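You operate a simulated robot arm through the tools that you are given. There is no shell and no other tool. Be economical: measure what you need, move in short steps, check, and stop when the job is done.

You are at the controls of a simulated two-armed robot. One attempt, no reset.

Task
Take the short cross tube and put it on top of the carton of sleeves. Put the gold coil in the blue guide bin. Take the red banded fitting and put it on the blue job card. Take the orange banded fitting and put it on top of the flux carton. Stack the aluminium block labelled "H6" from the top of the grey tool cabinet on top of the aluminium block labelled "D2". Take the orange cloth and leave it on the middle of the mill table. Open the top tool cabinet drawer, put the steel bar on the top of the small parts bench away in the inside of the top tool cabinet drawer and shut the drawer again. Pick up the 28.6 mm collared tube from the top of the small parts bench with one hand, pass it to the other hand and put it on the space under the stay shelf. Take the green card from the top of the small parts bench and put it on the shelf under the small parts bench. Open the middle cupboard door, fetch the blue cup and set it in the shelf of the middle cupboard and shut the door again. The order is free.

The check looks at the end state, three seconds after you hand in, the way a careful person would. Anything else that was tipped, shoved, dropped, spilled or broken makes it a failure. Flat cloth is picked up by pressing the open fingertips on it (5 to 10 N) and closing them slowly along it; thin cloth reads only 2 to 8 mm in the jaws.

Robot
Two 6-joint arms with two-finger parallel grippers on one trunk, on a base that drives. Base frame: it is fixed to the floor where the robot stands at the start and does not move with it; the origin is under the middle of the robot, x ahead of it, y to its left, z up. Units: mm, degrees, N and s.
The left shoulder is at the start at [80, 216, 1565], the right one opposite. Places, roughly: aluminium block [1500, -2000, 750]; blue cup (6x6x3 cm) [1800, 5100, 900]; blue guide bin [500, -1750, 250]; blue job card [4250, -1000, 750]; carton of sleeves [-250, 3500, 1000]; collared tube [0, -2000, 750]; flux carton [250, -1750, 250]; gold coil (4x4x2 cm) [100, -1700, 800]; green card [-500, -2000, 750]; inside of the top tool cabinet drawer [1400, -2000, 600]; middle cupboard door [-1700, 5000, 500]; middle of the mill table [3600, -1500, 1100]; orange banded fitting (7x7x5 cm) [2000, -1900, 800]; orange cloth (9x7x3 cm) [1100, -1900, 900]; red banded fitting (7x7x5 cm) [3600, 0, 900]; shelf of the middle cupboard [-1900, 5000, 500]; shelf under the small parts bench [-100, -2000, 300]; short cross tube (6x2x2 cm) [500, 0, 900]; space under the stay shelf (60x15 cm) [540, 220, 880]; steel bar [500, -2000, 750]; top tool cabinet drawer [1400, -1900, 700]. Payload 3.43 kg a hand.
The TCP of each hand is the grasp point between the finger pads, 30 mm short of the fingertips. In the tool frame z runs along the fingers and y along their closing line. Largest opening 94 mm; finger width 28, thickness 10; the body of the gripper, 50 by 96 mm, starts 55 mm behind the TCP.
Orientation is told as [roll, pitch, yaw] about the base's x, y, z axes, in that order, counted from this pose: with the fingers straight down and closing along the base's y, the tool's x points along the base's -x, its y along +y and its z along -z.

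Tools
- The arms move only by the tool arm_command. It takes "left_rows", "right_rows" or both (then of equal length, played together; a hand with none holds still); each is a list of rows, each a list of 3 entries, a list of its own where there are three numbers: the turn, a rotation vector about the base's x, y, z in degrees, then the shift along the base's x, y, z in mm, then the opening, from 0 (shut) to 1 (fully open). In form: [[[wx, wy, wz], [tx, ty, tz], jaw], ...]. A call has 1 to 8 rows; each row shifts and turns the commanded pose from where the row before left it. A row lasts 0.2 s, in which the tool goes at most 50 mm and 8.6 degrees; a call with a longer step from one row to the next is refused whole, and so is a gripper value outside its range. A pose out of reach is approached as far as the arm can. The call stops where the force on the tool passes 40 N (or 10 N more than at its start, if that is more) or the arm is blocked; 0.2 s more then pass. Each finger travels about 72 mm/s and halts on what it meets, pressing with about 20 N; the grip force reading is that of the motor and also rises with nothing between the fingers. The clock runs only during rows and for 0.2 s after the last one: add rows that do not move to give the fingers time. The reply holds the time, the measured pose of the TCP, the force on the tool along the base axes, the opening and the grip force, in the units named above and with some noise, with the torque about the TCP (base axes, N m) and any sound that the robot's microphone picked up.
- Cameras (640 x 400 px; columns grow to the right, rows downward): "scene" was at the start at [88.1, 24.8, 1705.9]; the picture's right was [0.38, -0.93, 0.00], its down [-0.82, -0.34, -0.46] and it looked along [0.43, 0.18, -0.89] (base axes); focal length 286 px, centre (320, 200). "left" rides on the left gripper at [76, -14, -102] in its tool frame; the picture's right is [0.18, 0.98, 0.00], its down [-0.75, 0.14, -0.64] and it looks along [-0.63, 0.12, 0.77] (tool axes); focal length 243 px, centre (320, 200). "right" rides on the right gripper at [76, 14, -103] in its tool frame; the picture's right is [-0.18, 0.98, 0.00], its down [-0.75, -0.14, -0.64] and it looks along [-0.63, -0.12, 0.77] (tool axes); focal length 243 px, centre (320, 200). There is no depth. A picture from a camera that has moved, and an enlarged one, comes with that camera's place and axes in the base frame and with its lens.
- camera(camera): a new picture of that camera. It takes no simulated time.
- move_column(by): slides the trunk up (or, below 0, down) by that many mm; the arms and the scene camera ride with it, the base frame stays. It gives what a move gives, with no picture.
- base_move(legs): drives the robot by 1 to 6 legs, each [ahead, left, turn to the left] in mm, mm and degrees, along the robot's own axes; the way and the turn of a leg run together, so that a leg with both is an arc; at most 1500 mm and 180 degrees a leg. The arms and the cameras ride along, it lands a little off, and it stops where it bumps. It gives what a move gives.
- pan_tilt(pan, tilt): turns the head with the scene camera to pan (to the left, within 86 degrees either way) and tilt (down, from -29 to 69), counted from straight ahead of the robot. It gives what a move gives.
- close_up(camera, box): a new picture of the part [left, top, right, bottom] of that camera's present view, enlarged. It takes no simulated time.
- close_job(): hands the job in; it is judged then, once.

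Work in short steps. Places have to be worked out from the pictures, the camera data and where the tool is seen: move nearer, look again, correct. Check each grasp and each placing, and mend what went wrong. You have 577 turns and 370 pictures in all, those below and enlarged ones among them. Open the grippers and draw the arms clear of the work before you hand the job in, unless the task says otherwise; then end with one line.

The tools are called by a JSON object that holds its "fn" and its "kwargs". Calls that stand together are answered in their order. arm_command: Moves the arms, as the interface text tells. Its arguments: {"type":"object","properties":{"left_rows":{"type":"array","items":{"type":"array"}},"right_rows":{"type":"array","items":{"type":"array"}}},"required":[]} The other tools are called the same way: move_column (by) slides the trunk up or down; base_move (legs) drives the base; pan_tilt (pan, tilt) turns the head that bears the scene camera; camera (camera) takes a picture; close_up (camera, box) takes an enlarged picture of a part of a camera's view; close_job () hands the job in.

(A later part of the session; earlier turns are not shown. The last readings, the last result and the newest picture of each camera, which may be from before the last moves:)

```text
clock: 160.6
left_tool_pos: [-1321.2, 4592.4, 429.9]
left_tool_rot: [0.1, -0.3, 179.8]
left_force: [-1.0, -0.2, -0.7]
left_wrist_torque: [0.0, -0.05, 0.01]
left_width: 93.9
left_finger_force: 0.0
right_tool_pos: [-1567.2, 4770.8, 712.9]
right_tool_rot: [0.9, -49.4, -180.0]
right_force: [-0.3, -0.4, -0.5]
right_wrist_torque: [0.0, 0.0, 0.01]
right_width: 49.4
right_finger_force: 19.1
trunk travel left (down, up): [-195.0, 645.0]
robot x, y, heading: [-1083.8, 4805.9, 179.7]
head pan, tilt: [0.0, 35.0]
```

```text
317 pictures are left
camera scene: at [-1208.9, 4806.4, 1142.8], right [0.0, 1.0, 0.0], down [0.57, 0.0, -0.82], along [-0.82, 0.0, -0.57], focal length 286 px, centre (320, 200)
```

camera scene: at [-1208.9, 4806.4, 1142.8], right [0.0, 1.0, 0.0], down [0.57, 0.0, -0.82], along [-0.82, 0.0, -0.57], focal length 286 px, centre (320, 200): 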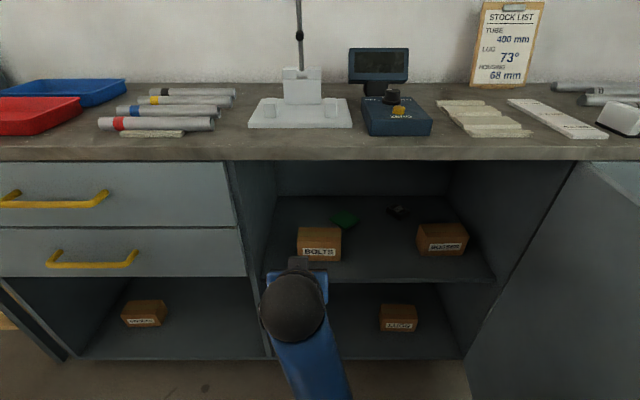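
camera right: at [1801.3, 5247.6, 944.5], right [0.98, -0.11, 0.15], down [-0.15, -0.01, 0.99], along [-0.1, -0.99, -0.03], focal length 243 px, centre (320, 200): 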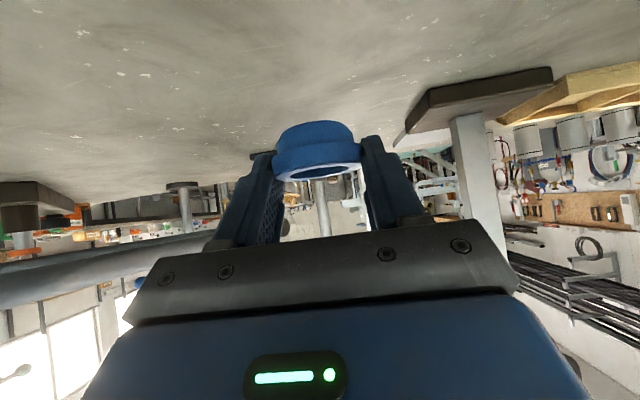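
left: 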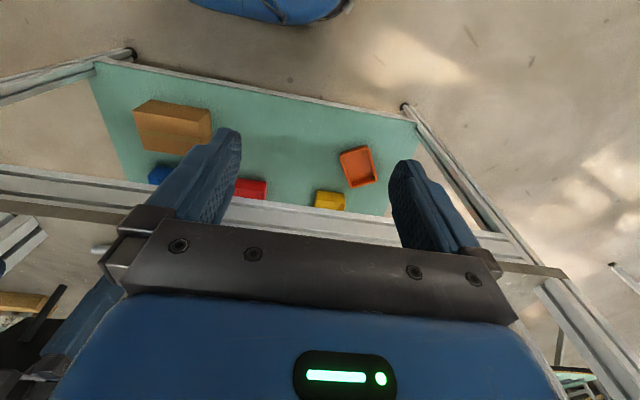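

Shelf edge refined: x≈-1738, z≈502. Move the hand across to y≈4988 and down to z≈583, still outside.

{"fn": "arm_command", "kwargs": {"right_rows": [[[0, 0, 0], [0, 43, -22], 0.4], [[0, 0, 0], [0, 43, -22], 0.4], [[0, 0, 0], [0, 43, -22], 0.4], [[0, 0, 0], [0, 43, -22], 0.4], [[0, 0, 0], [0, 43, -22], 0.4], [[0, 0, 0], [0, 0, -20], 0.4], [[0, 0, 0], [0, 0, 0], 0.4]]}}

{"fn": "base_move", "kwargs": {"legs": [[110, 0, 0]]}}

{"fn": "camera", "kwargs": {"camera": "right"}}

{"fn": "camera", "kwargs": {"camera": "scene"}}

```text
clock: 162.2
left_tool_pos: [-1319.9, 4593.2, 431.0]
left_tool_rot: [0.1, -0.3, 179.8]
left_force: [-0.7, 0.0, -0.5]
left_wrist_torque: [-0.02, 0.0, -0.02]
left_width: 94.2
left_finger_force: 0.1
right_tool_pos: [-1566.9, 4987.6, 582.2]
right_tool_rot: [1.0, -49.3, -180.0]
right_force: [-0.3, 0.1, -1.2]
right_wrist_torque: [0.01, -0.02, 0.01]
right_width: 49.2
right_finger_force: 19.5
trunk travel left (down, up): [-195.0, 645.0]
robot x, y, heading: [-1092.3, 4806.2, 179.8]
head pan, tilt: [0.0, 35.0]
```

```text
clock: 163.4
left_tool_pos: [-1432.5, 4591.6, 431.2]
left_tool_rot: [0.1, -0.2, 179.7]
left_force: [1.1, 0.0, -0.2]
left_wrist_torque: [0.0, 0.01, -0.04]
left_width: 94.1
left_finger_force: 0.0
right_tool_pos: [-1678.1, 4986.8, 582.0]
right_tool_rot: [0.9, -49.3, 180.1]
right_force: [-0.4, -0.3, -0.5]
right_wrist_torque: [0.0, 0.0, -0.02]
right_width: 49.5
right_finger_force: 20.4
trunk travel left (down, up): [-195.0, 645.0]
robot x, y, heading: [-1199.1, 4802.3, 179.6]
head pan, tilt: [0.0, 35.0]
```

```text
316 pictures are left
camera right: at [-1552.2, 4973.5, 591.6], right [-0.11, -0.98, 0.15], down [-0.01, 0.15, 0.99], along [-0.99, 0.11, -0.02], focal length 243 px, centre (320, 200)
```

right: 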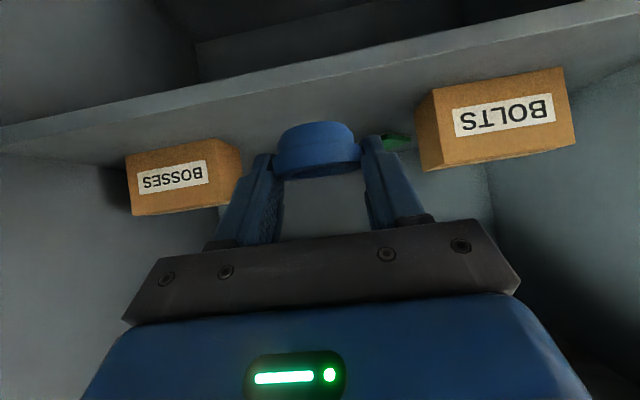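

```text
315 pictures are left
camera scene: at [-1321.2, 4806.9, 1142.7], right [0.0, 1.0, 0.0], down [0.57, 0.0, -0.82], along [-0.82, 0.0, -0.57], focal length 286 px, centre (320, 200)
```

scene: 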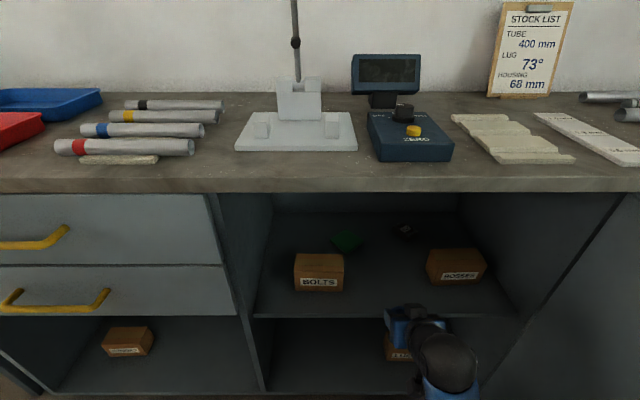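

Path is clear. Extend the hand in over the shelf.

{"fn": "arm_command", "kwargs": {"right_rows": [[[0, 0, 0], [-45, 0, 0], 0.4], [[0, 0, 0], [-45, 0, 0], 0.4], [[0, 0, 0], [-38, 0, 0], 0.4], [[0, 0, 0], [0, 0, -25], 0.4], [[0, 0, 0], [0, 0, 0], 0.4]]}}

{"fn": "camera", "kwargs": {"camera": "right"}}

```text
clock: 164.6
left_tool_pos: [-1432.3, 4592.7, 430.9]
left_tool_rot: [0.2, -0.1, 179.8]
left_force: [0.1, -0.6, 0.6]
left_wrist_torque: [-0.03, -0.03, 0.04]
left_width: 93.8
left_finger_force: 0.1
right_tool_pos: [-1806.8, 4988.2, 556.7]
right_tool_rot: [0.9, -49.4, 180.0]
right_force: [0.1, 0.2, -0.8]
right_wrist_torque: [-0.02, -0.03, -0.01]
right_width: 49.4
right_finger_force: 20.0
trunk travel left (down, up): [-195.0, 645.0]
robot x, y, heading: [-1200.9, 4803.0, 179.9]
head pan, tilt: [0.0, 35.0]
```

```text
314 pictures are left
camera right: at [-1680.8, 4973.4, 566.9], right [-0.11, -0.98, 0.15], down [-0.01, 0.15, 0.99], along [-0.99, 0.11, -0.02], focal length 243 px, centre (320, 200)
```

right: 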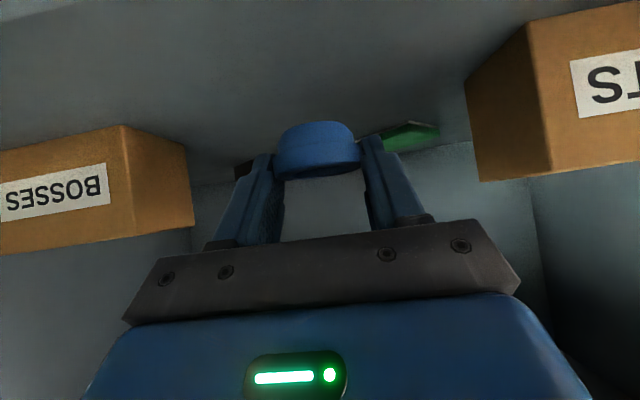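

Between the boxes. Lower until contact.

{"fn": "arm_command", "kwargs": {"right_rows": [[[0, 0, 0], [0, 0, -12], 0.4], [[0, 0, 0], [0, 0, -5], 0.4], [[0, 0, 0], [0, 0, 0], 0.4]]}}

{"fn": "arm_command", "kwargs": {"right_rows": [[[0, 0, 0], [0, 0, -4], 0.4], [[0, 0, 0], [0, 0, 0], 0.4]]}}

{"fn": "arm_command", "kwargs": {"right_rows": [[[0, 0, 0], [0, 0, -4], 0.4], [[0, 0, 0], [0, 0, 0], 0.4]]}}

{"fn": "camera", "kwargs": {"camera": "right"}}

```text
clock: 165.4
left_tool_pos: [-1431.3, 4592.5, 431.5]
left_tool_rot: [0.0, -0.2, 179.8]
left_force: [-0.1, 1.0, 0.8]
left_wrist_torque: [0.01, 0.02, 0.02]
left_width: 93.9
left_finger_force: 0.0
right_tool_pos: [-1806.5, 4987.1, 540.2]
right_tool_rot: [0.9, -49.3, 180.0]
right_force: [-0.3, -0.1, -0.5]
right_wrist_torque: [-0.01, 0.04, 0.01]
right_width: 49.3
right_finger_force: 19.8
trunk travel left (down, up): [-195.0, 645.0]
robot x, y, heading: [-1200.1, 4804.6, 179.8]
head pan, tilt: [0.0, 35.0]
```

```text
clock: 166.0
left_tool_pos: [-1431.6, 4593.6, 431.5]
left_tool_rot: [0.1, -0.3, 179.8]
left_force: [0.0, -0.4, 0.7]
left_wrist_torque: [-0.03, 0.01, 0.0]
left_width: 93.7
left_finger_force: 0.0
right_tool_pos: [-1806.7, 4988.3, 536.9]
right_tool_rot: [0.9, -49.5, 180.0]
right_force: [-0.5, -0.5, -0.6]
right_wrist_torque: [0.04, 0.01, -0.02]
right_width: 49.3
right_finger_force: 20.3
trunk travel left (down, up): [-195.0, 645.0]
robot x, y, heading: [-1202.4, 4807.0, 179.6]
head pan, tilt: [0.0, 35.0]
```

```text
clock: 166.6
left_tool_pos: [-1432.8, 4592.7, 430.6]
left_tool_rot: [0.0, -0.2, 179.9]
left_force: [-0.8, 0.1, -0.9]
left_wrist_torque: [-0.02, 0.02, -0.01]
left_width: 93.9
left_finger_force: 0.1
right_tool_pos: [-1808.1, 4986.0, 532.5]
right_tool_rot: [0.9, -49.2, 180.0]
right_force: [-0.5, 0.2, -1.2]
right_wrist_torque: [-0.03, 0.0, 0.04]
right_width: 49.2
right_finger_force: 20.1
trunk travel left (down, up): [-195.0, 645.0]
robot x, y, heading: [-1200.2, 4804.6, 179.6]
head pan, tilt: [0.0, 35.0]
```

```text
313 pictures are left
camera right: at [-1680.1, 4972.7, 542.4], right [-0.11, -0.98, 0.15], down [-0.01, 0.15, 0.99], along [-0.99, 0.11, -0.02], focal length 243 px, centre (320, 200)
```

right: 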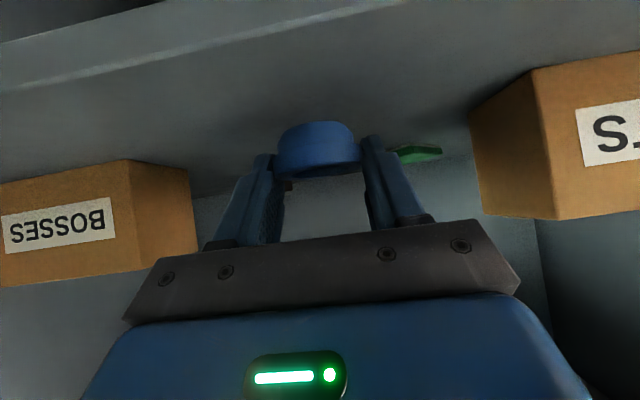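

{"fn": "arm_command", "kwargs": {"right_rows": [[[0, 0, 0], [0, 0, -4], 0.4], [[0, 0, 0], [0, 0, 0], 0.4]]}}

{"fn": "arm_command", "kwargs": {"right_rows": [[[0, 0, 0], [0, 0, -4], 0.4], [[0, 0, 0], [0, 0, 0], 0.4]]}}

{"fn": "arm_command", "kwargs": {"right_rows": [[[0, 0, 0], [0, 0, -3], 0.4], [[0, 0, 0], [0, 0, 0], 0.4]]}}

```text
clock: 167.2
left_tool_pos: [-1432.3, 4592.3, 430.8]
left_tool_rot: [0.1, -0.3, 179.9]
left_force: [-1.0, 0.4, -0.6]
left_wrist_torque: [-0.01, 0.02, 0.0]
left_width: 93.9
left_finger_force: 0.0
right_tool_pos: [-1807.0, 4986.3, 528.7]
right_tool_rot: [0.9, -49.4, 179.8]
right_force: [-0.8, 0.5, -0.4]
right_wrist_torque: [-0.01, 0.01, -0.04]
right_width: 49.2
right_finger_force: 20.6
trunk travel left (down, up): [-195.0, 645.0]
robot x, y, heading: [-1200.3, 4806.3, 179.7]
head pan, tilt: [0.0, 35.0]
```

```text
clock: 167.8
left_tool_pos: [-1430.9, 4592.2, 430.6]
left_tool_rot: [0.1, -0.2, 179.8]
left_force: [0.1, -0.7, 0.3]
left_wrist_torque: [-0.02, 0.01, 0.0]
left_width: 94.1
left_finger_force: 0.1
right_tool_pos: [-1807.3, 4985.2, 524.6]
right_tool_rot: [0.9, -49.3, 180.0]
right_force: [0.2, -0.1, -0.2]
right_wrist_torque: [0.01, 0.04, 0.0]
right_width: 49.4
right_finger_force: 19.7
trunk travel left (down, up): [-195.0, 645.0]
robot x, y, heading: [-1196.8, 4808.3, 180.0]
head pan, tilt: [0.0, 35.0]
```

```text
clock: 168.4
left_tool_pos: [-1431.4, 4592.5, 431.1]
left_tool_rot: [0.1, -0.2, 179.8]
left_force: [-0.6, -0.4, 0.1]
left_wrist_torque: [0.01, 0.02, -0.01]
left_width: 94.1
left_finger_force: 0.1
right_tool_pos: [-1807.4, 4985.9, 522.0]
right_tool_rot: [1.0, -49.3, 179.9]
right_force: [-0.2, 0.4, -1.0]
right_wrist_torque: [0.0, 0.0, 0.01]
right_width: 49.1
right_finger_force: 19.6
trunk travel left (down, up): [-195.0, 645.0]
robot x, y, heading: [-1198.6, 4808.2, 179.9]
head pan, tilt: [0.0, 35.0]
```

{"fn": "arm_command", "kwargs": {"right_rows": [[[0, 0, 0], [0, 0, -3], 0.4], [[0, 0, 0], [0, 0, 0], 0.4]]}}

{"fn": "arm_command", "kwargs": {"right_rows": [[[0, 0, 0], [0, 0, -3], 0.4], [[0, 0, 0], [0, 0, 0], 0.4]]}}

{"fn": "camera", "kwargs": {"camera": "right"}}

```text
clock: 169.0
left_tool_pos: [-1432.1, 4593.3, 430.7]
left_tool_rot: [0.1, -0.3, 179.8]
left_force: [0.8, -0.3, 0.1]
left_wrist_torque: [0.0, 0.01, -0.04]
left_width: 94.3
left_finger_force: 0.1
right_tool_pos: [-1806.5, 4986.0, 519.8]
right_tool_rot: [0.9, -49.5, 179.9]
right_force: [-0.5, 1.3, 6.1]
right_wrist_torque: [0.13, -0.03, 0.02]
right_width: 49.3
right_finger_force: 19.8
trunk travel left (down, up): [-195.0, 645.0]
robot x, y, heading: [-1201.3, 4806.1, 179.7]
head pan, tilt: [0.0, 35.0]
```

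```text
clock: 169.6
left_tool_pos: [-1431.1, 4592.2, 431.9]
left_tool_rot: [0.0, -0.3, 179.8]
left_force: [0.1, -0.1, -0.4]
left_wrist_torque: [0.0, -0.01, -0.01]
left_width: 93.9
left_finger_force: 0.0
right_tool_pos: [-1806.3, 4986.1, 518.0]
right_tool_rot: [1.0, -49.7, -180.0]
right_force: [-2.7, -0.3, 16.7]
right_wrist_torque: [0.08, 0.15, 0.02]
right_width: 49.5
right_finger_force: 20.3
trunk travel left (down, up): [-195.0, 645.0]
robot x, y, heading: [-1200.4, 4806.2, 179.9]
head pan, tilt: [0.0, 35.0]
```

```text
312 pictures are left
camera right: at [-1680.0, 4972.5, 527.3], right [-0.11, -0.98, 0.15], down [0.0, 0.15, 0.99], along [-0.99, 0.11, -0.02], focal length 243 px, centre (320, 200)
```

right: 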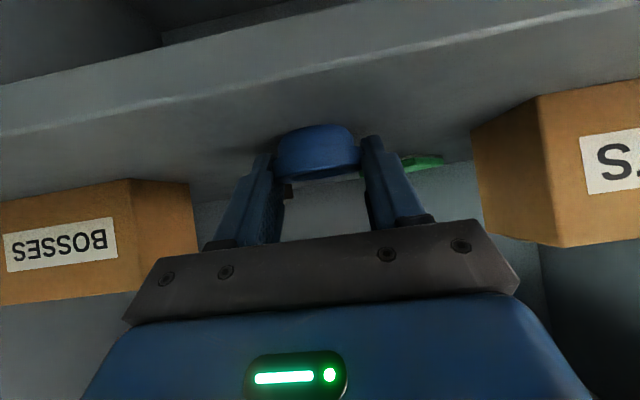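

Contact at shelf (z≈488). Release, lift slightly and withdraw.

{"fn": "arm_command", "kwargs": {"right_rows": [[[0, 0, 0], [0, 0, 2], 0.4], [[0, 0, 0], [0, 0, 0], 0.6], [[0, 0, 0], [0, 0, 0], 0.8], [[0, 0, 0], [0, 0, 0], 0.85], [[0, 0, 0], [10, 0, 6], 0.85], [[0, 0, 0], [40, 0, 15], 0.85], [[0, 0, 0], [45, 0, 15], 0.85], [[0, 0, 0], [45, 0, 20], 0.85]]}}

{"fn": "camera", "kwargs": {"camera": "right"}}

```text
clock: 171.4
left_tool_pos: [-1431.4, 4593.0, 431.7]
left_tool_rot: [0.1, -0.4, 179.8]
left_force: [0.0, -0.6, -0.3]
left_wrist_torque: [-0.01, -0.02, 0.01]
left_width: 94.0
left_finger_force: 0.0
right_tool_pos: [-1666.2, 4986.3, 572.2]
right_tool_rot: [1.0, -49.3, 180.0]
right_force: [0.0, 0.3, 0.5]
right_wrist_torque: [0.01, 0.01, 0.0]
right_width: 79.7
right_finger_force: 0.1
trunk travel left (down, up): [-195.0, 645.0]
robot x, y, heading: [-1198.5, 4805.7, 179.8]
head pan, tilt: [0.0, 35.0]
```

```text
311 pictures are left
camera right: at [-1538.9, 4973.0, 583.2], right [-0.11, -0.98, 0.15], down [-0.01, 0.15, 0.99], along [-0.99, 0.11, -0.02], focal length 243 px, centre (320, 200)
```

right: 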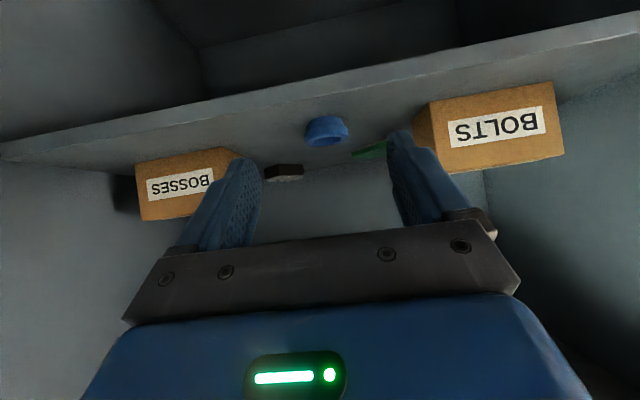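

Cup stands upright on the shelf. Now leave, go round to the outer face of the door and push it shut with closed fingers below the handle.

{"fn": "arm_command", "kwargs": {"right_rows": [[[0, 0, 0], [0, 0, 0], 0], [[0, 0, 0], [0, 0, 0], 0], [[0, 0, 0], [0, 0, 0], 0], [[0, 0, 0], [0, 0, 0], 0]]}}

{"fn": "base_move", "kwargs": {"legs": [[-800, 0, 0], [0, -1190, 0], [0, 0, 86]]}}

{"fn": "pan_tilt", "kwargs": {"pan": -30, "tilt": 35}}

{"fn": "camera", "kwargs": {"camera": "scene"}}

```text
clock: 172.4
left_tool_pos: [-1431.5, 4592.7, 432.2]
left_tool_rot: [0.0, -0.3, 179.8]
left_force: [0.2, 0.0, 0.3]
left_wrist_torque: [0.0, 0.01, 0.04]
left_width: 94.1
left_finger_force: 0.0
right_tool_pos: [-1667.3, 4986.8, 572.4]
right_tool_rot: [0.8, -49.2, 179.9]
right_force: [-0.1, 0.3, 0.7]
right_wrist_torque: [0.01, -0.01, 0.01]
right_width: 0.0
right_finger_force: 20.1
trunk travel left (down, up): [-195.0, 645.0]
robot x, y, heading: [-1199.1, 4807.6, 179.8]
head pan, tilt: [0.0, 35.0]
```

```text
clock: 185.9
left_tool_pos: [-207.9, 5733.6, 430.5]
left_tool_rot: [0.0, -0.2, -96.1]
left_force: [0.5, 0.9, -0.8]
left_wrist_torque: [0.01, 0.02, 0.03]
left_width: 94.1
left_finger_force: 0.1
right_tool_pos: [-622.6, 5541.5, 573.7]
right_tool_rot: [0.9, -49.3, -95.9]
right_force: [0.3, -0.7, -0.2]
right_wrist_torque: [0.02, -0.01, 0.0]
right_width: 0.3
right_finger_force: 19.9
trunk travel left (down, up): [-195.0, 645.0]
robot x, y, heading: [-393.3, 5987.4, -96.0]
head pan, tilt: [0.0, 35.0]
```

```text
clock: 186.9
left_tool_pos: [-207.4, 5735.2, 431.0]
left_tool_rot: [0.2, -0.2, -96.1]
left_force: [-0.9, -0.4, 0.8]
left_wrist_torque: [0.0, 0.01, 0.02]
left_width: 94.0
left_finger_force: 0.0
right_tool_pos: [-622.8, 5541.9, 573.5]
right_tool_rot: [0.8, -49.4, -95.9]
right_force: [-0.3, 0.7, 0.1]
right_wrist_torque: [-0.01, -0.02, -0.01]
right_width: 0.0
right_finger_force: 20.1
trunk travel left (down, up): [-195.0, 645.0]
robot x, y, heading: [-398.1, 5986.4, -95.9]
head pan, tilt: [-30.0, 35.0]
```

```text
310 pictures are left
camera scene: at [-451.0, 5886.2, 1142.9], right [-0.81, 0.59, 0.0], down [0.34, 0.46, -0.82], along [-0.48, -0.66, -0.57], focal length 286 px, centre (320, 200)
```

scene: 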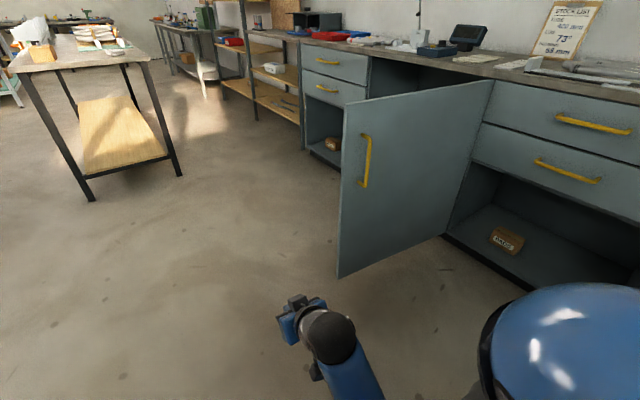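

{"fn": "base_move", "kwargs": {"legs": [[0, -500, 0], [0, 0, 1.9], [240, 0, 0]]}}

{"fn": "camera", "kwargs": {"camera": "scene"}}

```text
clock: 191.6
left_tool_pos: [-717.1, 5549.8, 429.8]
left_tool_rot: [0.1, -0.2, -94.2]
left_force: [0.4, 1.1, 1.0]
left_wrist_torque: [0.02, 0.0, 0.02]
left_width: 93.9
left_finger_force: 0.0
right_tool_pos: [-1126.4, 5341.2, 573.6]
right_tool_rot: [0.9, -49.3, -94.0]
right_force: [0.4, 0.4, 0.1]
right_wrist_torque: [0.0, 0.03, -0.02]
right_width: 0.0
right_finger_force: 19.6
trunk travel left (down, up): [-195.0, 645.0]
robot x, y, heading: [-913.3, 5793.0, -94.2]
head pan, tilt: [-30.0, 35.0]
```

```text
309 pictures are left
camera scene: at [-966.8, 5691.4, 1142.8], right [-0.83, 0.56, 0.0], down [0.32, 0.48, -0.82], along [-0.46, -0.68, -0.57], focal length 286 px, centre (320, 200)
```

scene: 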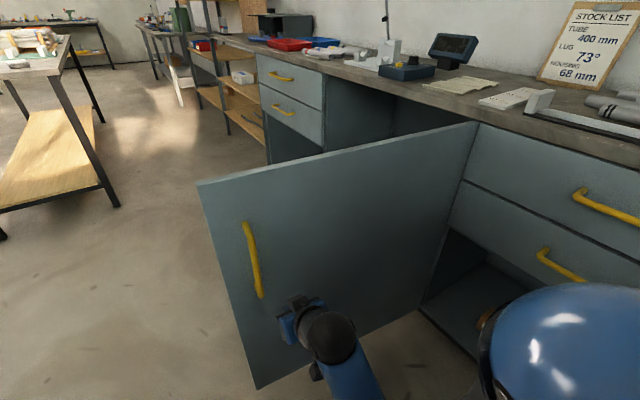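

Hand is below-right of the handle. Now push the door through the reverse arc.

{"fn": "base_move", "kwargs": {"legs": [[50, 0, 0], [267, 171, -20]]}}

{"fn": "camera", "kwargs": {"camera": "scene"}}

```text
clock: 194.2
left_tool_pos: [-715.7, 5148.2, 430.5]
left_tool_rot: [0.1, -0.2, -114.1]
left_force: [0.9, -1.1, 1.1]
left_wrist_torque: [0.05, 0.03, 0.0]
left_width: 94.0
left_finger_force: 0.1
right_tool_pos: [-1170.6, 5091.4, 573.0]
right_tool_rot: [0.9, -49.3, -113.8]
right_force: [-0.1, 0.0, 0.0]
right_wrist_torque: [0.04, 0.02, -0.03]
right_width: 0.1
right_finger_force: 20.2
trunk travel left (down, up): [-195.0, 645.0]
robot x, y, heading: [-818.5, 5445.6, -113.8]
head pan, tilt: [-30.0, 35.0]
```

```text
308 pictures are left
camera scene: at [-901.9, 5365.4, 1142.8], right [-0.59, 0.81, 0.0], down [0.46, 0.34, -0.82], along [-0.66, -0.48, -0.57], focal length 286 px, centre (320, 200)
```

scene: 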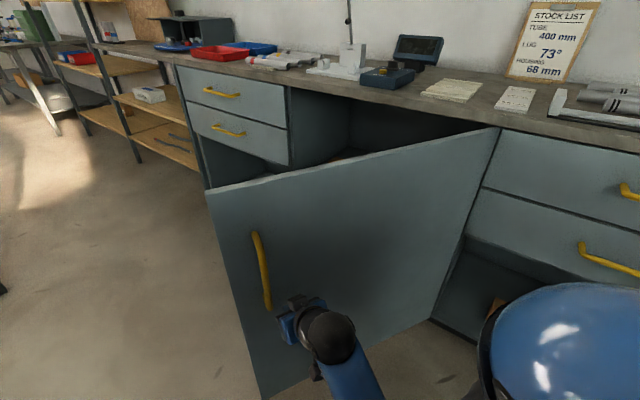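

Door follows the hand. Continue.

{"fn": "base_move", "kwargs": {"legs": [[267, 171, -20], [267, 171, -20]]}}

{"fn": "camera", "kwargs": {"camera": "scene"}}

```text
clock: 198.1
left_tool_pos: [-1049.3, 4542.6, 431.7]
left_tool_rot: [0.2, -0.2, -153.8]
left_force: [-0.5, 0.0, 0.1]
left_wrist_torque: [0.01, 0.02, 0.02]
left_width: 94.1
left_finger_force: 0.2
right_tool_pos: [-1434.2, 4790.1, 572.7]
right_tool_rot: [0.9, -49.2, -153.6]
right_force: [0.1, 0.4, -0.8]
right_wrist_torque: [0.02, -0.02, 0.04]
right_width: 0.0
right_finger_force: 20.1
trunk travel left (down, up): [-195.0, 645.0]
robot x, y, heading: [-940.9, 4835.2, -153.8]
head pan, tilt: [-30.0, 35.0]
```

```text
307 pictures are left
camera scene: at [-1053.5, 4828.5, 1142.8], right [0.07, 1.0, 0.0], down [0.57, -0.04, -0.82], along [-0.82, 0.05, -0.57], focal length 286 px, centre (320, 200)
```

scene: 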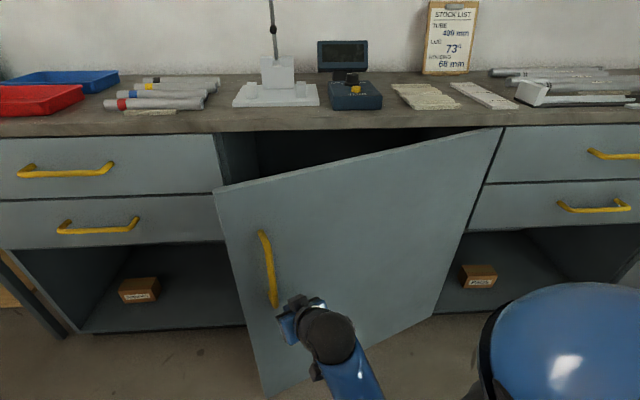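

{"fn": "base_move", "kwargs": {"legs": [[267, 171, -20], [80, 51, -6]]}}

{"fn": "camera", "kwargs": {"camera": "scene"}}

```text
clock: 200.9
left_tool_pos: [-1423.3, 4339.2, 431.3]
left_tool_rot: [0.0, -0.3, -178.0]
left_force: [-0.5, -0.7, 0.0]
left_wrist_torque: [0.04, 0.02, -0.02]
left_width: 94.2
left_finger_force: 0.0
right_tool_pos: [-1669.5, 4722.4, 573.1]
right_tool_rot: [1.0, -48.8, -177.6]
right_force: [0.3, -0.2, 0.2]
right_wrist_torque: [-0.01, 0.02, -0.01]
right_width: 0.0
right_finger_force: 20.4
trunk travel left (down, up): [-195.0, 645.0]
robot x, y, heading: [-1202.5, 4559.8, -178.2]
head pan, tilt: [-30.0, 35.0]
stopped in leg 2: the force on the tool passed its limit at 101 N (the readings are from after the stop); the commanded pose is now the measured one
```

```text
306 pictures are left
camera scene: at [-1309.7, 4600.9, 1142.9], right [0.47, 0.88, 0.0], down [0.51, -0.27, -0.82], along [-0.72, 0.38, -0.57], focal length 286 px, centre (320, 200)
```

scene: 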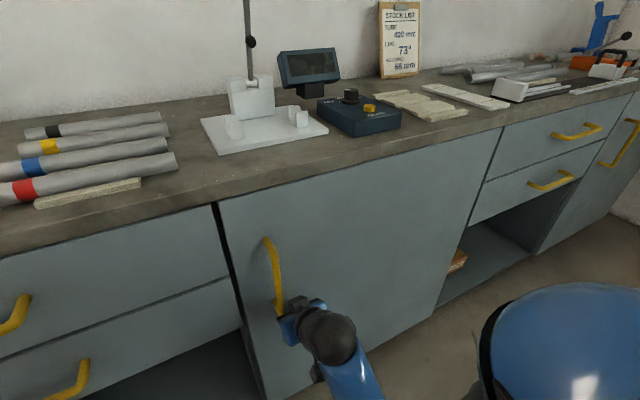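

Stopped at contact; press gently with the arm to be sure it's shut.

{"fn": "arm_command", "kwargs": {"right_rows": [[[0, 0, 0], [-5, 0, 0], 0], [[0, 0, 0], [-5, 0, 0], 0], [[0, 0, 0], [-5, 0, 0], 0], [[0, 0, 0], [-5, 0, 0], 0]]}}

```text
clock: 201.3
left_tool_pos: [-1420.4, 4339.4, 430.2]
left_tool_rot: [0.1, -0.2, -177.9]
left_force: [-1.3, -0.6, -0.1]
left_wrist_torque: [0.02, -0.02, -0.03]
left_width: 94.2
left_finger_force: 0.0
right_tool_pos: [-1670.5, 4724.1, 572.1]
right_tool_rot: [1.1, -48.2, -177.7]
right_force: [17.6, -1.0, 6.0]
right_wrist_torque: [-0.01, 0.03, -0.01]
right_width: 0.0
right_finger_force: 19.9
trunk travel left (down, up): [-195.0, 645.0]
robot x, y, heading: [-1200.0, 4559.5, -177.8]
head pan, tilt: [-30.0, 35.0]
stopped in row 2 (right hand): the force on the tool passed its limit at 46 N (the readings are from after the stop); the commanded pose is now the measured one
```

Solid stop: shut. Back off, and check with a picture.

{"fn": "base_move", "kwargs": {"legs": [[-400, 0, 0]]}}

{"fn": "camera", "kwargs": {"camera": "scene"}}

```text
clock: 203.8
left_tool_pos: [-1024.3, 4353.6, 431.1]
left_tool_rot: [0.1, -0.2, -177.6]
left_force: [0.2, -0.5, 0.1]
left_wrist_torque: [0.01, 0.02, -0.02]
left_width: 93.9
left_finger_force: 0.0
right_tool_pos: [-1277.1, 4736.0, 570.4]
right_tool_rot: [1.2, -48.3, -177.3]
right_force: [0.3, -0.1, 0.9]
right_wrist_torque: [-0.02, 0.01, -0.01]
right_width: 0.1
right_finger_force: 20.3
trunk travel left (down, up): [-195.0, 645.0]
robot x, y, heading: [-802.9, 4575.0, -177.5]
head pan, tilt: [-30.0, 35.0]
```

```text
305 pictures are left
camera scene: at [-912.4, 4616.8, 1143.0], right [0.46, 0.89, 0.0], down [0.51, -0.27, -0.82], along [-0.73, 0.38, -0.57], focal length 286 px, centre (320, 200)
```

scene: 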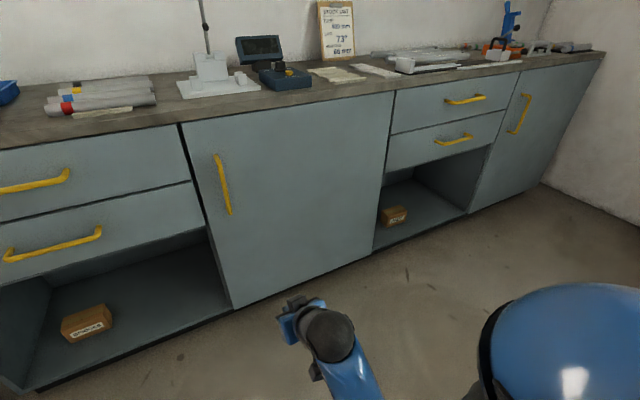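

Door is flush. Now travel to the south side (small parts bench). Raise the trunk and drive back in stages.

{"fn": "move_column", "kwargs": {"by": 420}}

{"fn": "base_move", "kwargs": {"legs": [[-1030, 0, 0], [0, 0, 87.5], [0, 60, 0], [1300, 0, 0]]}}

```text
refused: 420 is not a number from -400 to 400
```

```text
clock: 219.6
left_tool_pos: [517.4, 3108.2, 430.7]
left_tool_rot: [0.0, -0.1, -89.4]
left_force: [1.0, 0.0, -0.3]
left_wrist_torque: [-0.04, -0.01, 0.01]
left_width: 94.1
left_finger_force: 0.0
right_tool_pos: [126.8, 2867.9, 571.0]
right_tool_rot: [1.1, -48.2, -89.3]
right_force: [0.5, 0.2, -0.2]
right_wrist_torque: [0.0, 0.0, 0.01]
right_width: 0.0
right_finger_force: 20.4
trunk travel left (down, up): [-195.0, 645.0]
robot x, y, heading: [297.3, 3336.0, -89.6]
head pan, tilt: [-30.0, 35.0]
```

{"fn": "base_move", "kwargs": {"legs": [[1200, 0, 0], [1100, 0, 0], [0, -480, 0], [1000, 0, 0], [900, 0, 0]]}}

{"fn": "move_column", "kwargs": {"by": 400}}

{"fn": "pan_tilt", "kwargs": {"pan": 0, "tilt": 40}}

{"fn": "camera", "kwargs": {"camera": "scene"}}

```text
clock: 242.6
left_tool_pos: [-47.8, -1109.7, 431.5]
left_tool_rot: [0.1, -0.2, -92.0]
left_force: [-0.2, -0.7, 0.4]
left_wrist_torque: [0.03, 0.01, 0.0]
left_width: 94.1
left_finger_force: 0.1
right_tool_pos: [-448.2, -1331.5, 569.6]
right_tool_rot: [1.1, -48.1, -91.9]
right_force: [0.2, 0.2, -0.2]
right_wrist_torque: [0.0, -0.01, 0.01]
right_width: 0.0
right_finger_force: 20.0
trunk travel left (down, up): [-195.0, 645.0]
robot x, y, heading: [-252.4, -870.5, -92.3]
head pan, tilt: [-30.0, 35.0]
```

```text
clock: 246.4
left_tool_pos: [-48.8, -1110.6, 830.7]
left_tool_rot: [0.1, -0.1, -91.9]
left_force: [-0.3, 0.0, -0.2]
left_wrist_torque: [0.0, 0.02, -0.02]
left_width: 93.9
left_finger_force: 0.2
right_tool_pos: [-448.0, -1332.4, 971.4]
right_tool_rot: [1.1, -48.4, -91.8]
right_force: [0.0, 1.1, 0.1]
right_wrist_torque: [0.0, 0.02, -0.03]
right_width: 0.0
right_finger_force: 20.4
trunk travel left (down, up): [-595.0, 245.0]
robot x, y, heading: [-253.7, -873.1, -91.8]
head pan, tilt: [-30.0, 35.0]
```

```text
clock: 247.3
left_tool_pos: [-48.5, -1109.8, 831.0]
left_tool_rot: [0.0, -0.1, -92.0]
left_force: [-0.6, -0.1, -0.4]
left_wrist_torque: [-0.02, 0.0, 0.0]
left_width: 94.1
left_finger_force: 0.1
right_tool_pos: [-448.7, -1330.7, 971.7]
right_tool_rot: [1.1, -48.4, -91.8]
right_force: [0.2, -0.6, 0.3]
right_wrist_torque: [-0.01, -0.02, 0.04]
right_width: 0.0
right_finger_force: 20.0
trunk travel left (down, up): [-595.0, 245.0]
robot x, y, heading: [-253.7, -867.3, -91.8]
head pan, tilt: [0.0, 40.0]
```

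```text
304 pictures are left
camera scene: at [-259.2, -986.8, 1535.3], right [-1.0, 0.04, 0.0], down [0.02, 0.64, -0.77], along [-0.03, -0.77, -0.64], focal length 286 px, centre (320, 200)
```

scene: 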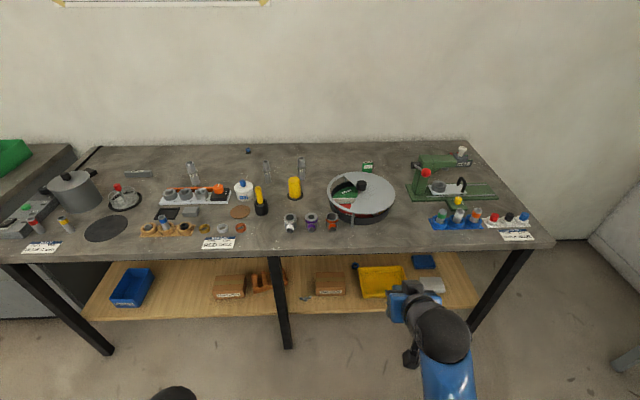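

The small parts bench is in view. Enlarge its parts to find the items.

{"fn": "close_up", "kwargs": {"camera": "scene", "box": [20, 140, 260, 260]}}

{"fn": "close_up", "kwargs": {"camera": "scene", "box": [220, 140, 400, 240]}}

{"fn": "close_up", "kwargs": {"camera": "scene", "box": [380, 140, 560, 250]}}

{"fn": "close_up", "kwargs": {"camera": "scene", "box": [80, 245, 460, 345]}}

```text
2.67 times, centred on (140, 200) of scene
camera zoom: at [-259.2, -986.8, 1535.3], right [-1.0, 0.04, 0.0], down [0.02, 0.64, -0.77], along [-0.03, -0.77, -0.64], focal length 764 px, centre (800, 200)
```

zoom: 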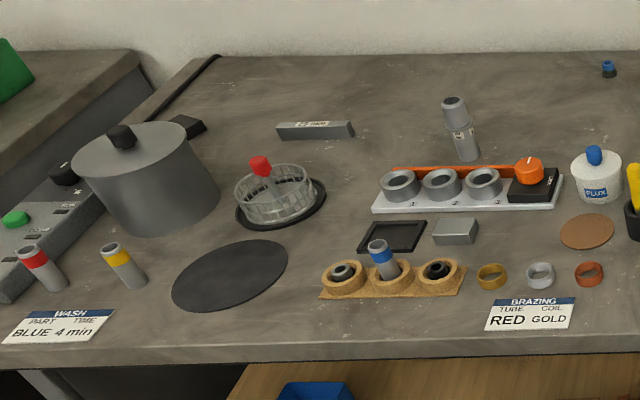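

```text
3.56 times, centred on (310, 190) of scene
camera zoom: at [-259.2, -986.8, 1535.3], right [-1.0, 0.04, 0.0], down [0.02, 0.64, -0.77], along [-0.03, -0.77, -0.64], focal length 1018 px, centre (356, 236)
```

zoom: 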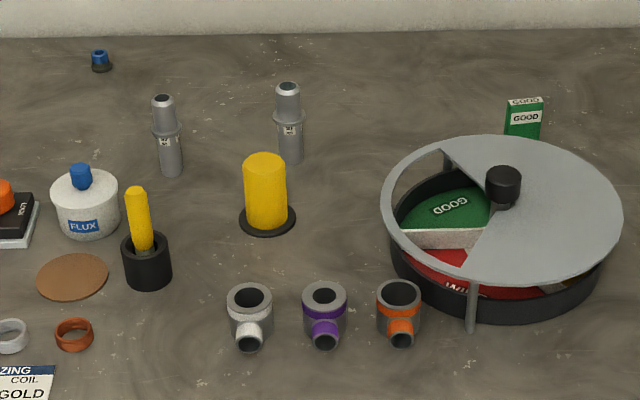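

```text
3.56 times, centred on (470, 195) of scene
camera zoom: at [-259.2, -986.8, 1535.3], right [-1.0, 0.04, 0.0], down [0.02, 0.64, -0.77], along [-0.03, -0.77, -0.64], focal length 1018 px, centre (-213, 218)
```

zoom: 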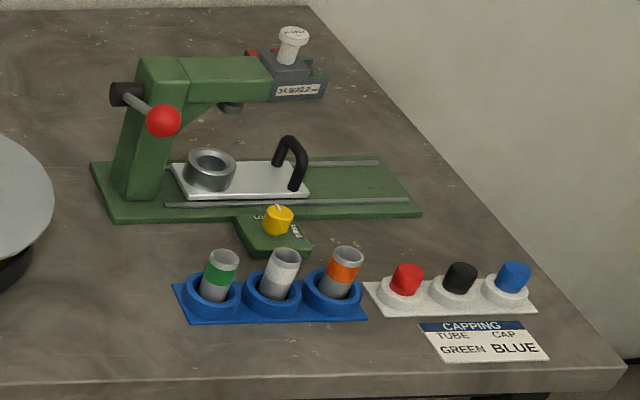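

```text
1.68 times, centred on (270, 295) of scene
camera zoom: at [-259.2, -986.8, 1535.3], right [-1.0, 0.04, 0.0], down [0.02, 0.64, -0.77], along [-0.03, -0.77, -0.64], focal length 482 px, centre (404, 40)
```

zoom: 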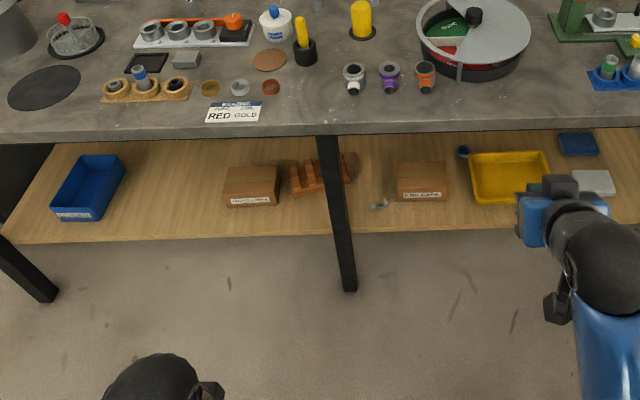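

Found: steel bar, gold coil ring, green GOOD card, blue bin, cartons. Read the three collared tubes' labels and carton labels.

{"fn": "close_up", "kwargs": {"camera": "scene", "box": [176, 155, 216, 180]}}

{"fn": "close_up", "kwargs": {"camera": "scene", "box": [260, 155, 312, 187]}}

{"fn": "close_up", "kwargs": {"camera": "scene", "box": [190, 260, 350, 310]}}

```text
16.00 times, centred on (196, 168) of scene
camera zoom: at [-259.2, -986.8, 1535.3], right [-1.0, 0.04, 0.0], down [0.02, 0.64, -0.77], along [-0.03, -0.77, -0.64], focal length 4583 px, centre (2304, 720)
```

zoom: 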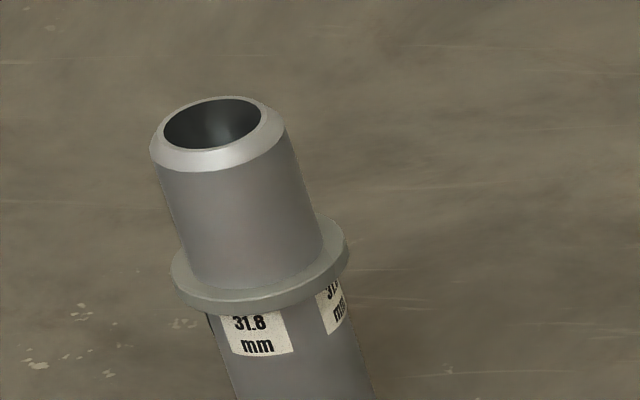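

```text
12.31 times, centred on (286, 171) of scene
camera zoom: at [-259.2, -986.8, 1535.3], right [-1.0, 0.04, 0.0], down [0.02, 0.64, -0.77], along [-0.03, -0.77, -0.64], focal length 3525 px, centre (738, 557)
```

zoom: 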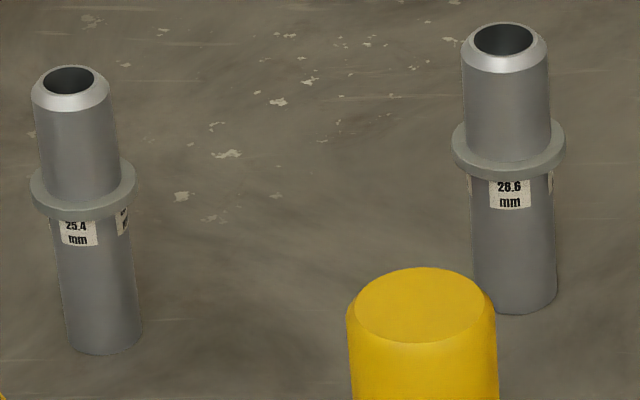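

```text
4.00 times, centred on (270, 285) of scene
camera zoom: at [-259.2, -986.8, 1535.3], right [-1.0, 0.04, 0.0], down [0.02, 0.64, -0.77], along [-0.03, -0.77, -0.64], focal length 1146 px, centre (520, -140)
```

zoom: 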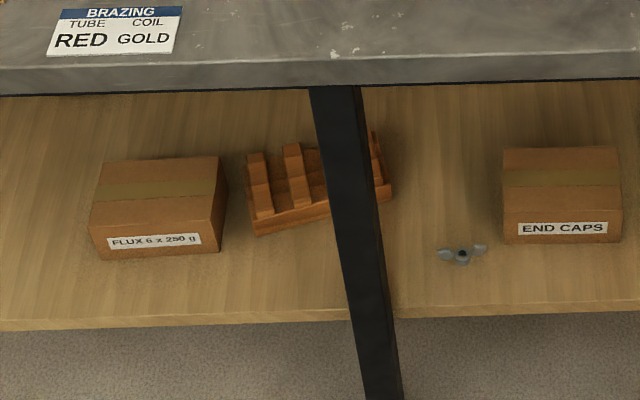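

28.6 mm tube ≈[-215,-2070], gold coil ≈[150,-1767], steel bar ≈[560,-2145], green card ≈[-527,-2130], FLUX carton and blue bin on the lower shelf. Gold coil first, with the left hand: retract the right hand, then approach the bench.

{"fn": "arm_command", "kwargs": {"right_rows": [[[0, 0, 0], [0, 40, 20], 0], [[0, 0, 0], [0, 40, 20], 0], [[0, 0, 0], [0, 40, 10], 0], [[0, 0, 0], [0, 0, 0], 0]]}}

{"fn": "base_move", "kwargs": {"legs": [[0, 254, 1.8], [330, 0, 0]]}}

{"fn": "camera", "kwargs": {"camera": "scene"}}

{"fn": "camera", "kwargs": {"camera": "left"}}

```text
clock: 248.3
left_tool_pos: [-49.1, -1110.6, 830.9]
left_tool_rot: [0.1, -0.2, -92.1]
left_force: [0.7, 0.9, 0.3]
left_wrist_torque: [-0.01, -0.02, 0.03]
left_width: 93.9
left_finger_force: 0.0
right_tool_pos: [-442.0, -1307.2, 960.6]
right_tool_rot: [1.1, -48.3, -91.8]
right_force: [-0.5, 0.3, -0.9]
right_wrist_torque: [-0.03, -0.01, 0.02]
right_width: 0.0
right_finger_force: 20.0
right hand out of reach, approached as far as the arm can: row 1, 2, 3
trunk travel left (down, up): [-595.0, 245.0]
robot x, y, heading: [-255.3, -872.8, -92.0]
head pan, tilt: [0.0, 40.0]
```

```text
clock: 252.0
left_tool_pos: [208.7, -1440.6, 831.5]
left_tool_rot: [0.1, -0.2, -90.0]
left_force: [0.1, 0.3, 1.1]
left_wrist_torque: [0.02, -0.03, 0.0]
left_width: 93.9
left_finger_force: 0.1
right_tool_pos: [-177.1, -1651.4, 960.9]
right_tool_rot: [1.1, -48.2, -89.8]
right_force: [-0.4, 0.4, 0.2]
right_wrist_torque: [-0.01, 0.01, -0.02]
right_width: 0.0
right_finger_force: 19.8
trunk travel left (down, up): [-595.0, 245.0]
robot x, y, heading: [-1.7, -1211.4, -89.6]
head pan, tilt: [0.0, 40.0]
```

```text
296 pictures are left
camera scene: at [-5.4, -1324.4, 1535.5], right [-1.0, 0.0, 0.0], down [0.0, 0.64, -0.77], along [0.0, -0.77, -0.64], focal length 286 px, centre (320, 200)
```

scene: 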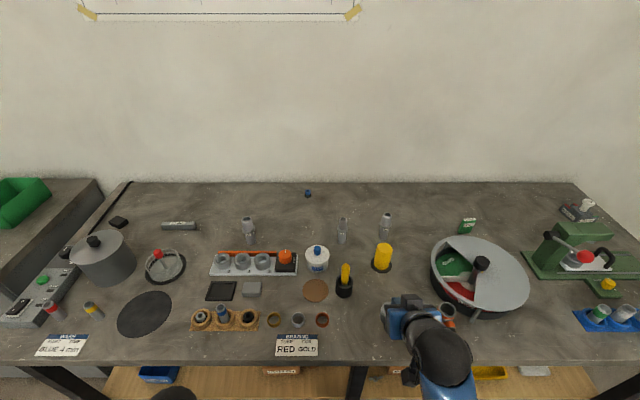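

```text
295 pictures are left
camera left: at [195.1, -1364.6, 933.0], right [0.98, 0.18, 0.0], down [0.14, -0.75, 0.65], along [0.12, -0.63, -0.76], focal length 243 px, centre (320, 200)
```

left: 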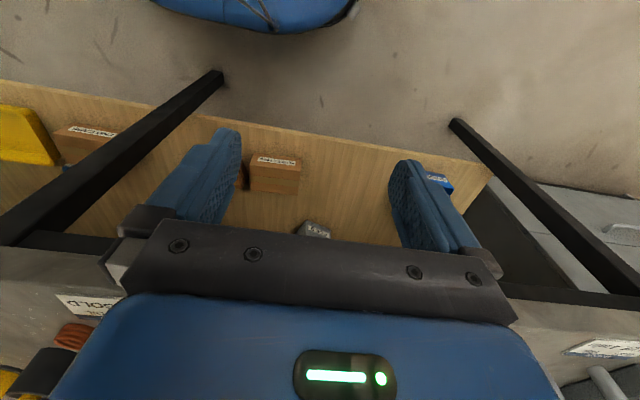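

Two-view triangulation: bench top z≈832, front edge y≈-1588; coil ≈[112,-1688]; 28.6 tube [-223,-1974]; steel bar [481,-2030]; green card [-496,-2005]. Raise trunk, bring the left hand over the coil while yawing 90°.

{"fn": "move_column", "kwargs": {"by": 100}}

{"fn": "arm_command", "kwargs": {"left_rows": [[[0, 0, 8.4], [-12, -31, 5], 1], [[0, 0, 8.4], [-12, -31, 5], 1], [[0, 0, 8.4], [-12, -31, 0], 1], [[0, 0, 8.4], [-12, -31, 0], 1], [[0, 0, 8.4], [-12, -31, 0], 1], [[0, 0, 8.4], [-12, -31, 0], 1], [[0, 0, 8.4], [-12, -31, 0], 1], [[0, 0, 8.4], [-12, -31, 0], 1]]}}

{"fn": "arm_command", "kwargs": {"left_rows": [[[0, 0, 8], [0, 0, 0], 1], [[0, 0, 8], [0, 0, 0], 1], [[0, 0, 6.8], [0, 0, 0], 1], [[0, 0, 0], [0, 0, 0], 1]]}}

{"fn": "camera", "kwargs": {"camera": "left"}}

{"fn": "camera", "kwargs": {"camera": "scene"}}

```text
clock: 253.3
left_tool_pos: [210.5, -1441.0, 930.6]
left_tool_rot: [0.1, -0.2, -90.0]
left_force: [-0.1, -0.2, -0.1]
left_wrist_torque: [-0.02, 0.01, -0.02]
left_width: 94.2
left_finger_force: 0.1
right_tool_pos: [-176.0, -1652.7, 1061.0]
right_tool_rot: [1.1, -48.2, -89.8]
right_force: [-0.1, 1.1, 0.2]
right_wrist_torque: [0.01, -0.02, -0.02]
right_width: 0.0
right_finger_force: 19.5
trunk travel left (down, up): [-695.0, 145.0]
robot x, y, heading: [-4.3, -1210.9, -90.2]
head pan, tilt: [0.0, 40.0]
```

```text
clock: 255.1
left_tool_pos: [115.5, -1678.0, 897.8]
left_tool_rot: [0.2, -0.3, -22.7]
left_force: [-0.8, 0.5, -1.0]
left_wrist_torque: [-0.01, -0.04, -0.04]
left_width: 94.1
left_finger_force: 0.1
left hand out of reach, approached as far as the arm can: row 1, 2, 3, 4
right_tool_pos: [-178.7, -1653.5, 1059.3]
right_tool_rot: [1.2, -48.2, -89.9]
right_force: [0.5, 0.3, -0.4]
right_wrist_torque: [0.02, 0.02, -0.01]
right_width: 0.0
right_finger_force: 19.6
trunk travel left (down, up): [-695.0, 145.0]
robot x, y, heading: [2.0, -1208.3, -89.8]
head pan, tilt: [0.0, 40.0]
```

```text
clock: 256.1
left_tool_pos: [114.6, -1678.9, 898.8]
left_tool_rot: [0.1, -0.2, 0.0]
left_force: [-0.6, -0.1, 0.2]
left_wrist_torque: [-0.01, 0.05, -0.01]
left_width: 93.8
left_finger_force: 0.1
right_tool_pos: [-176.6, -1652.2, 1059.9]
right_tool_rot: [1.0, -48.3, -89.8]
right_force: [0.9, 0.2, 0.5]
right_wrist_torque: [0.01, 0.01, 0.02]
right_width: 0.2
right_finger_force: 19.5
trunk travel left (down, up): [-695.0, 145.0]
robot x, y, heading: [-3.3, -1210.7, -90.1]
head pan, tilt: [0.0, 40.0]
```

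```text
294 pictures are left
camera left: at [38.6, -1693.3, 1002.3], right [-0.18, 0.98, 0.0], down [0.75, 0.14, 0.64], along [0.63, 0.12, -0.76], focal length 243 px, centre (320, 200)
```

left: 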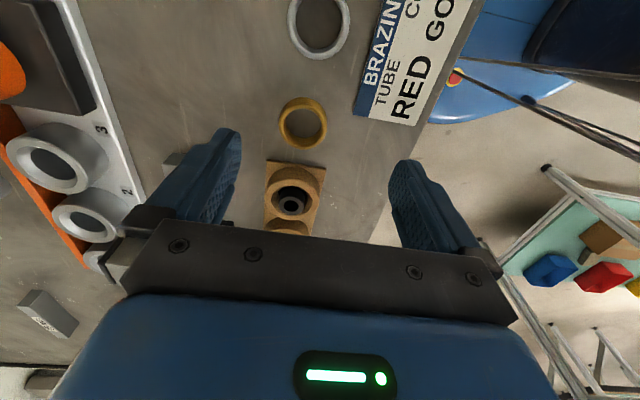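

```text
293 pictures are left
camera scene: at [-5.4, -1325.6, 1635.3], right [-1.0, 0.0, 0.0], down [0.0, 0.64, -0.77], along [0.0, -0.77, -0.64], focal length 286 px, centre (320, 200)
```

scene: 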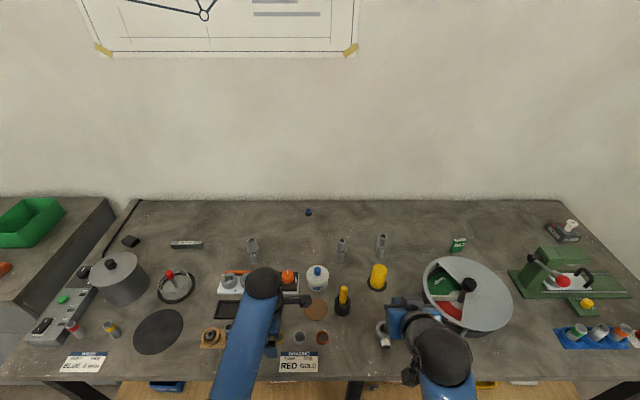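

Coil at ≈[106,-1692], outer dia ~34. Narrow the jaw to avoid the sign, align and descend.

{"fn": "arm_command", "kwargs": {"left_rows": [[[0, 0, 0], [-3, -13, 0], 0.53], [[0, 0, 0], [0, 0, -15], 0.53], [[0, 0, 0], [0, 0, 0], 0.53]]}}

{"fn": "camera", "kwargs": {"camera": "left"}}

```text
clock: 256.9
left_tool_pos: [111.6, -1691.5, 883.8]
left_tool_rot: [0.1, -0.2, 0.0]
left_force: [0.2, 0.3, 0.4]
left_wrist_torque: [0.01, 0.0, 0.0]
left_width: 49.9
left_finger_force: 0.0
right_tool_pos: [-176.3, -1652.3, 1060.4]
right_tool_rot: [1.1, -48.3, -89.8]
right_force: [-0.1, 0.4, -0.2]
right_wrist_torque: [0.02, -0.05, -0.02]
right_width: 0.0
right_finger_force: 20.4
trunk travel left (down, up): [-695.0, 145.0]
robot x, y, heading: [-3.8, -1210.5, -90.1]
head pan, tilt: [0.0, 40.0]
```

```text
292 pictures are left
camera left: at [35.4, -1706.1, 986.2], right [-0.18, 0.98, 0.0], down [0.75, 0.14, 0.64], along [0.63, 0.12, -0.76], focal length 243 px, centre (320, 200)
```

left: 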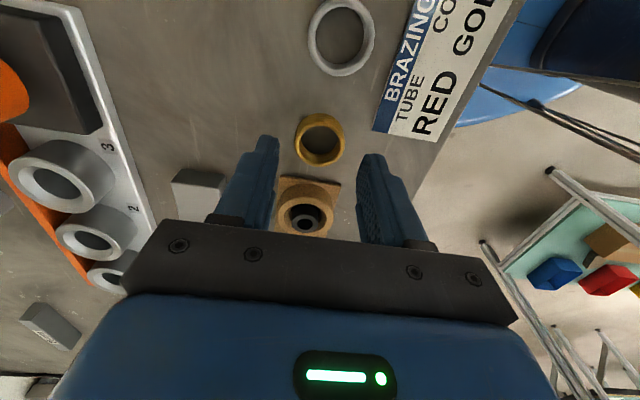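

Aligned. Descend and close.

{"fn": "arm_command", "kwargs": {"left_rows": [[[0, 0, 0], [-2, 0, -10], 0.53], [[0, 0, 0], [0, 0, -8], 0.53], [[0, 0, 0], [0, 0, 0], 0.3], [[0, 0, 0], [0, 0, 0], 0.2], [[0, 0, 0], [0, 0, 0], 0.2]]}}

{"fn": "camera", "kwargs": {"camera": "left"}}

```text
clock: 258.1
left_tool_pos: [108.4, -1691.9, 866.1]
left_tool_rot: [0.1, -0.1, 0.1]
left_force: [-0.2, 0.2, -0.1]
left_wrist_torque: [-0.01, 0.0, 0.03]
left_width: 18.7
left_finger_force: 0.0
right_tool_pos: [-175.9, -1652.1, 1061.2]
right_tool_rot: [1.2, -48.1, -89.8]
right_force: [0.5, 0.6, 0.2]
right_wrist_torque: [0.03, 0.0, 0.01]
right_width: 0.0
right_finger_force: 20.4
trunk travel left (down, up): [-695.0, 145.0]
robot x, y, heading: [-0.3, -1211.8, -90.2]
head pan, tilt: [0.0, 40.0]
```

```text
291 pictures are left
camera left: at [32.7, -1706.1, 968.2], right [-0.18, 0.98, 0.0], down [0.75, 0.14, 0.64], along [0.63, 0.12, -0.76], focal length 243 px, centre (320, 200)
```

left: 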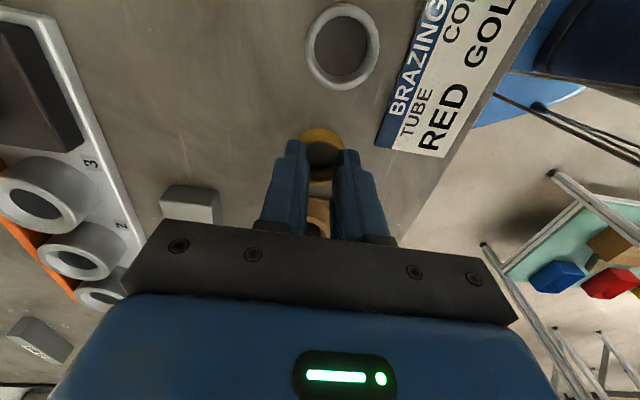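

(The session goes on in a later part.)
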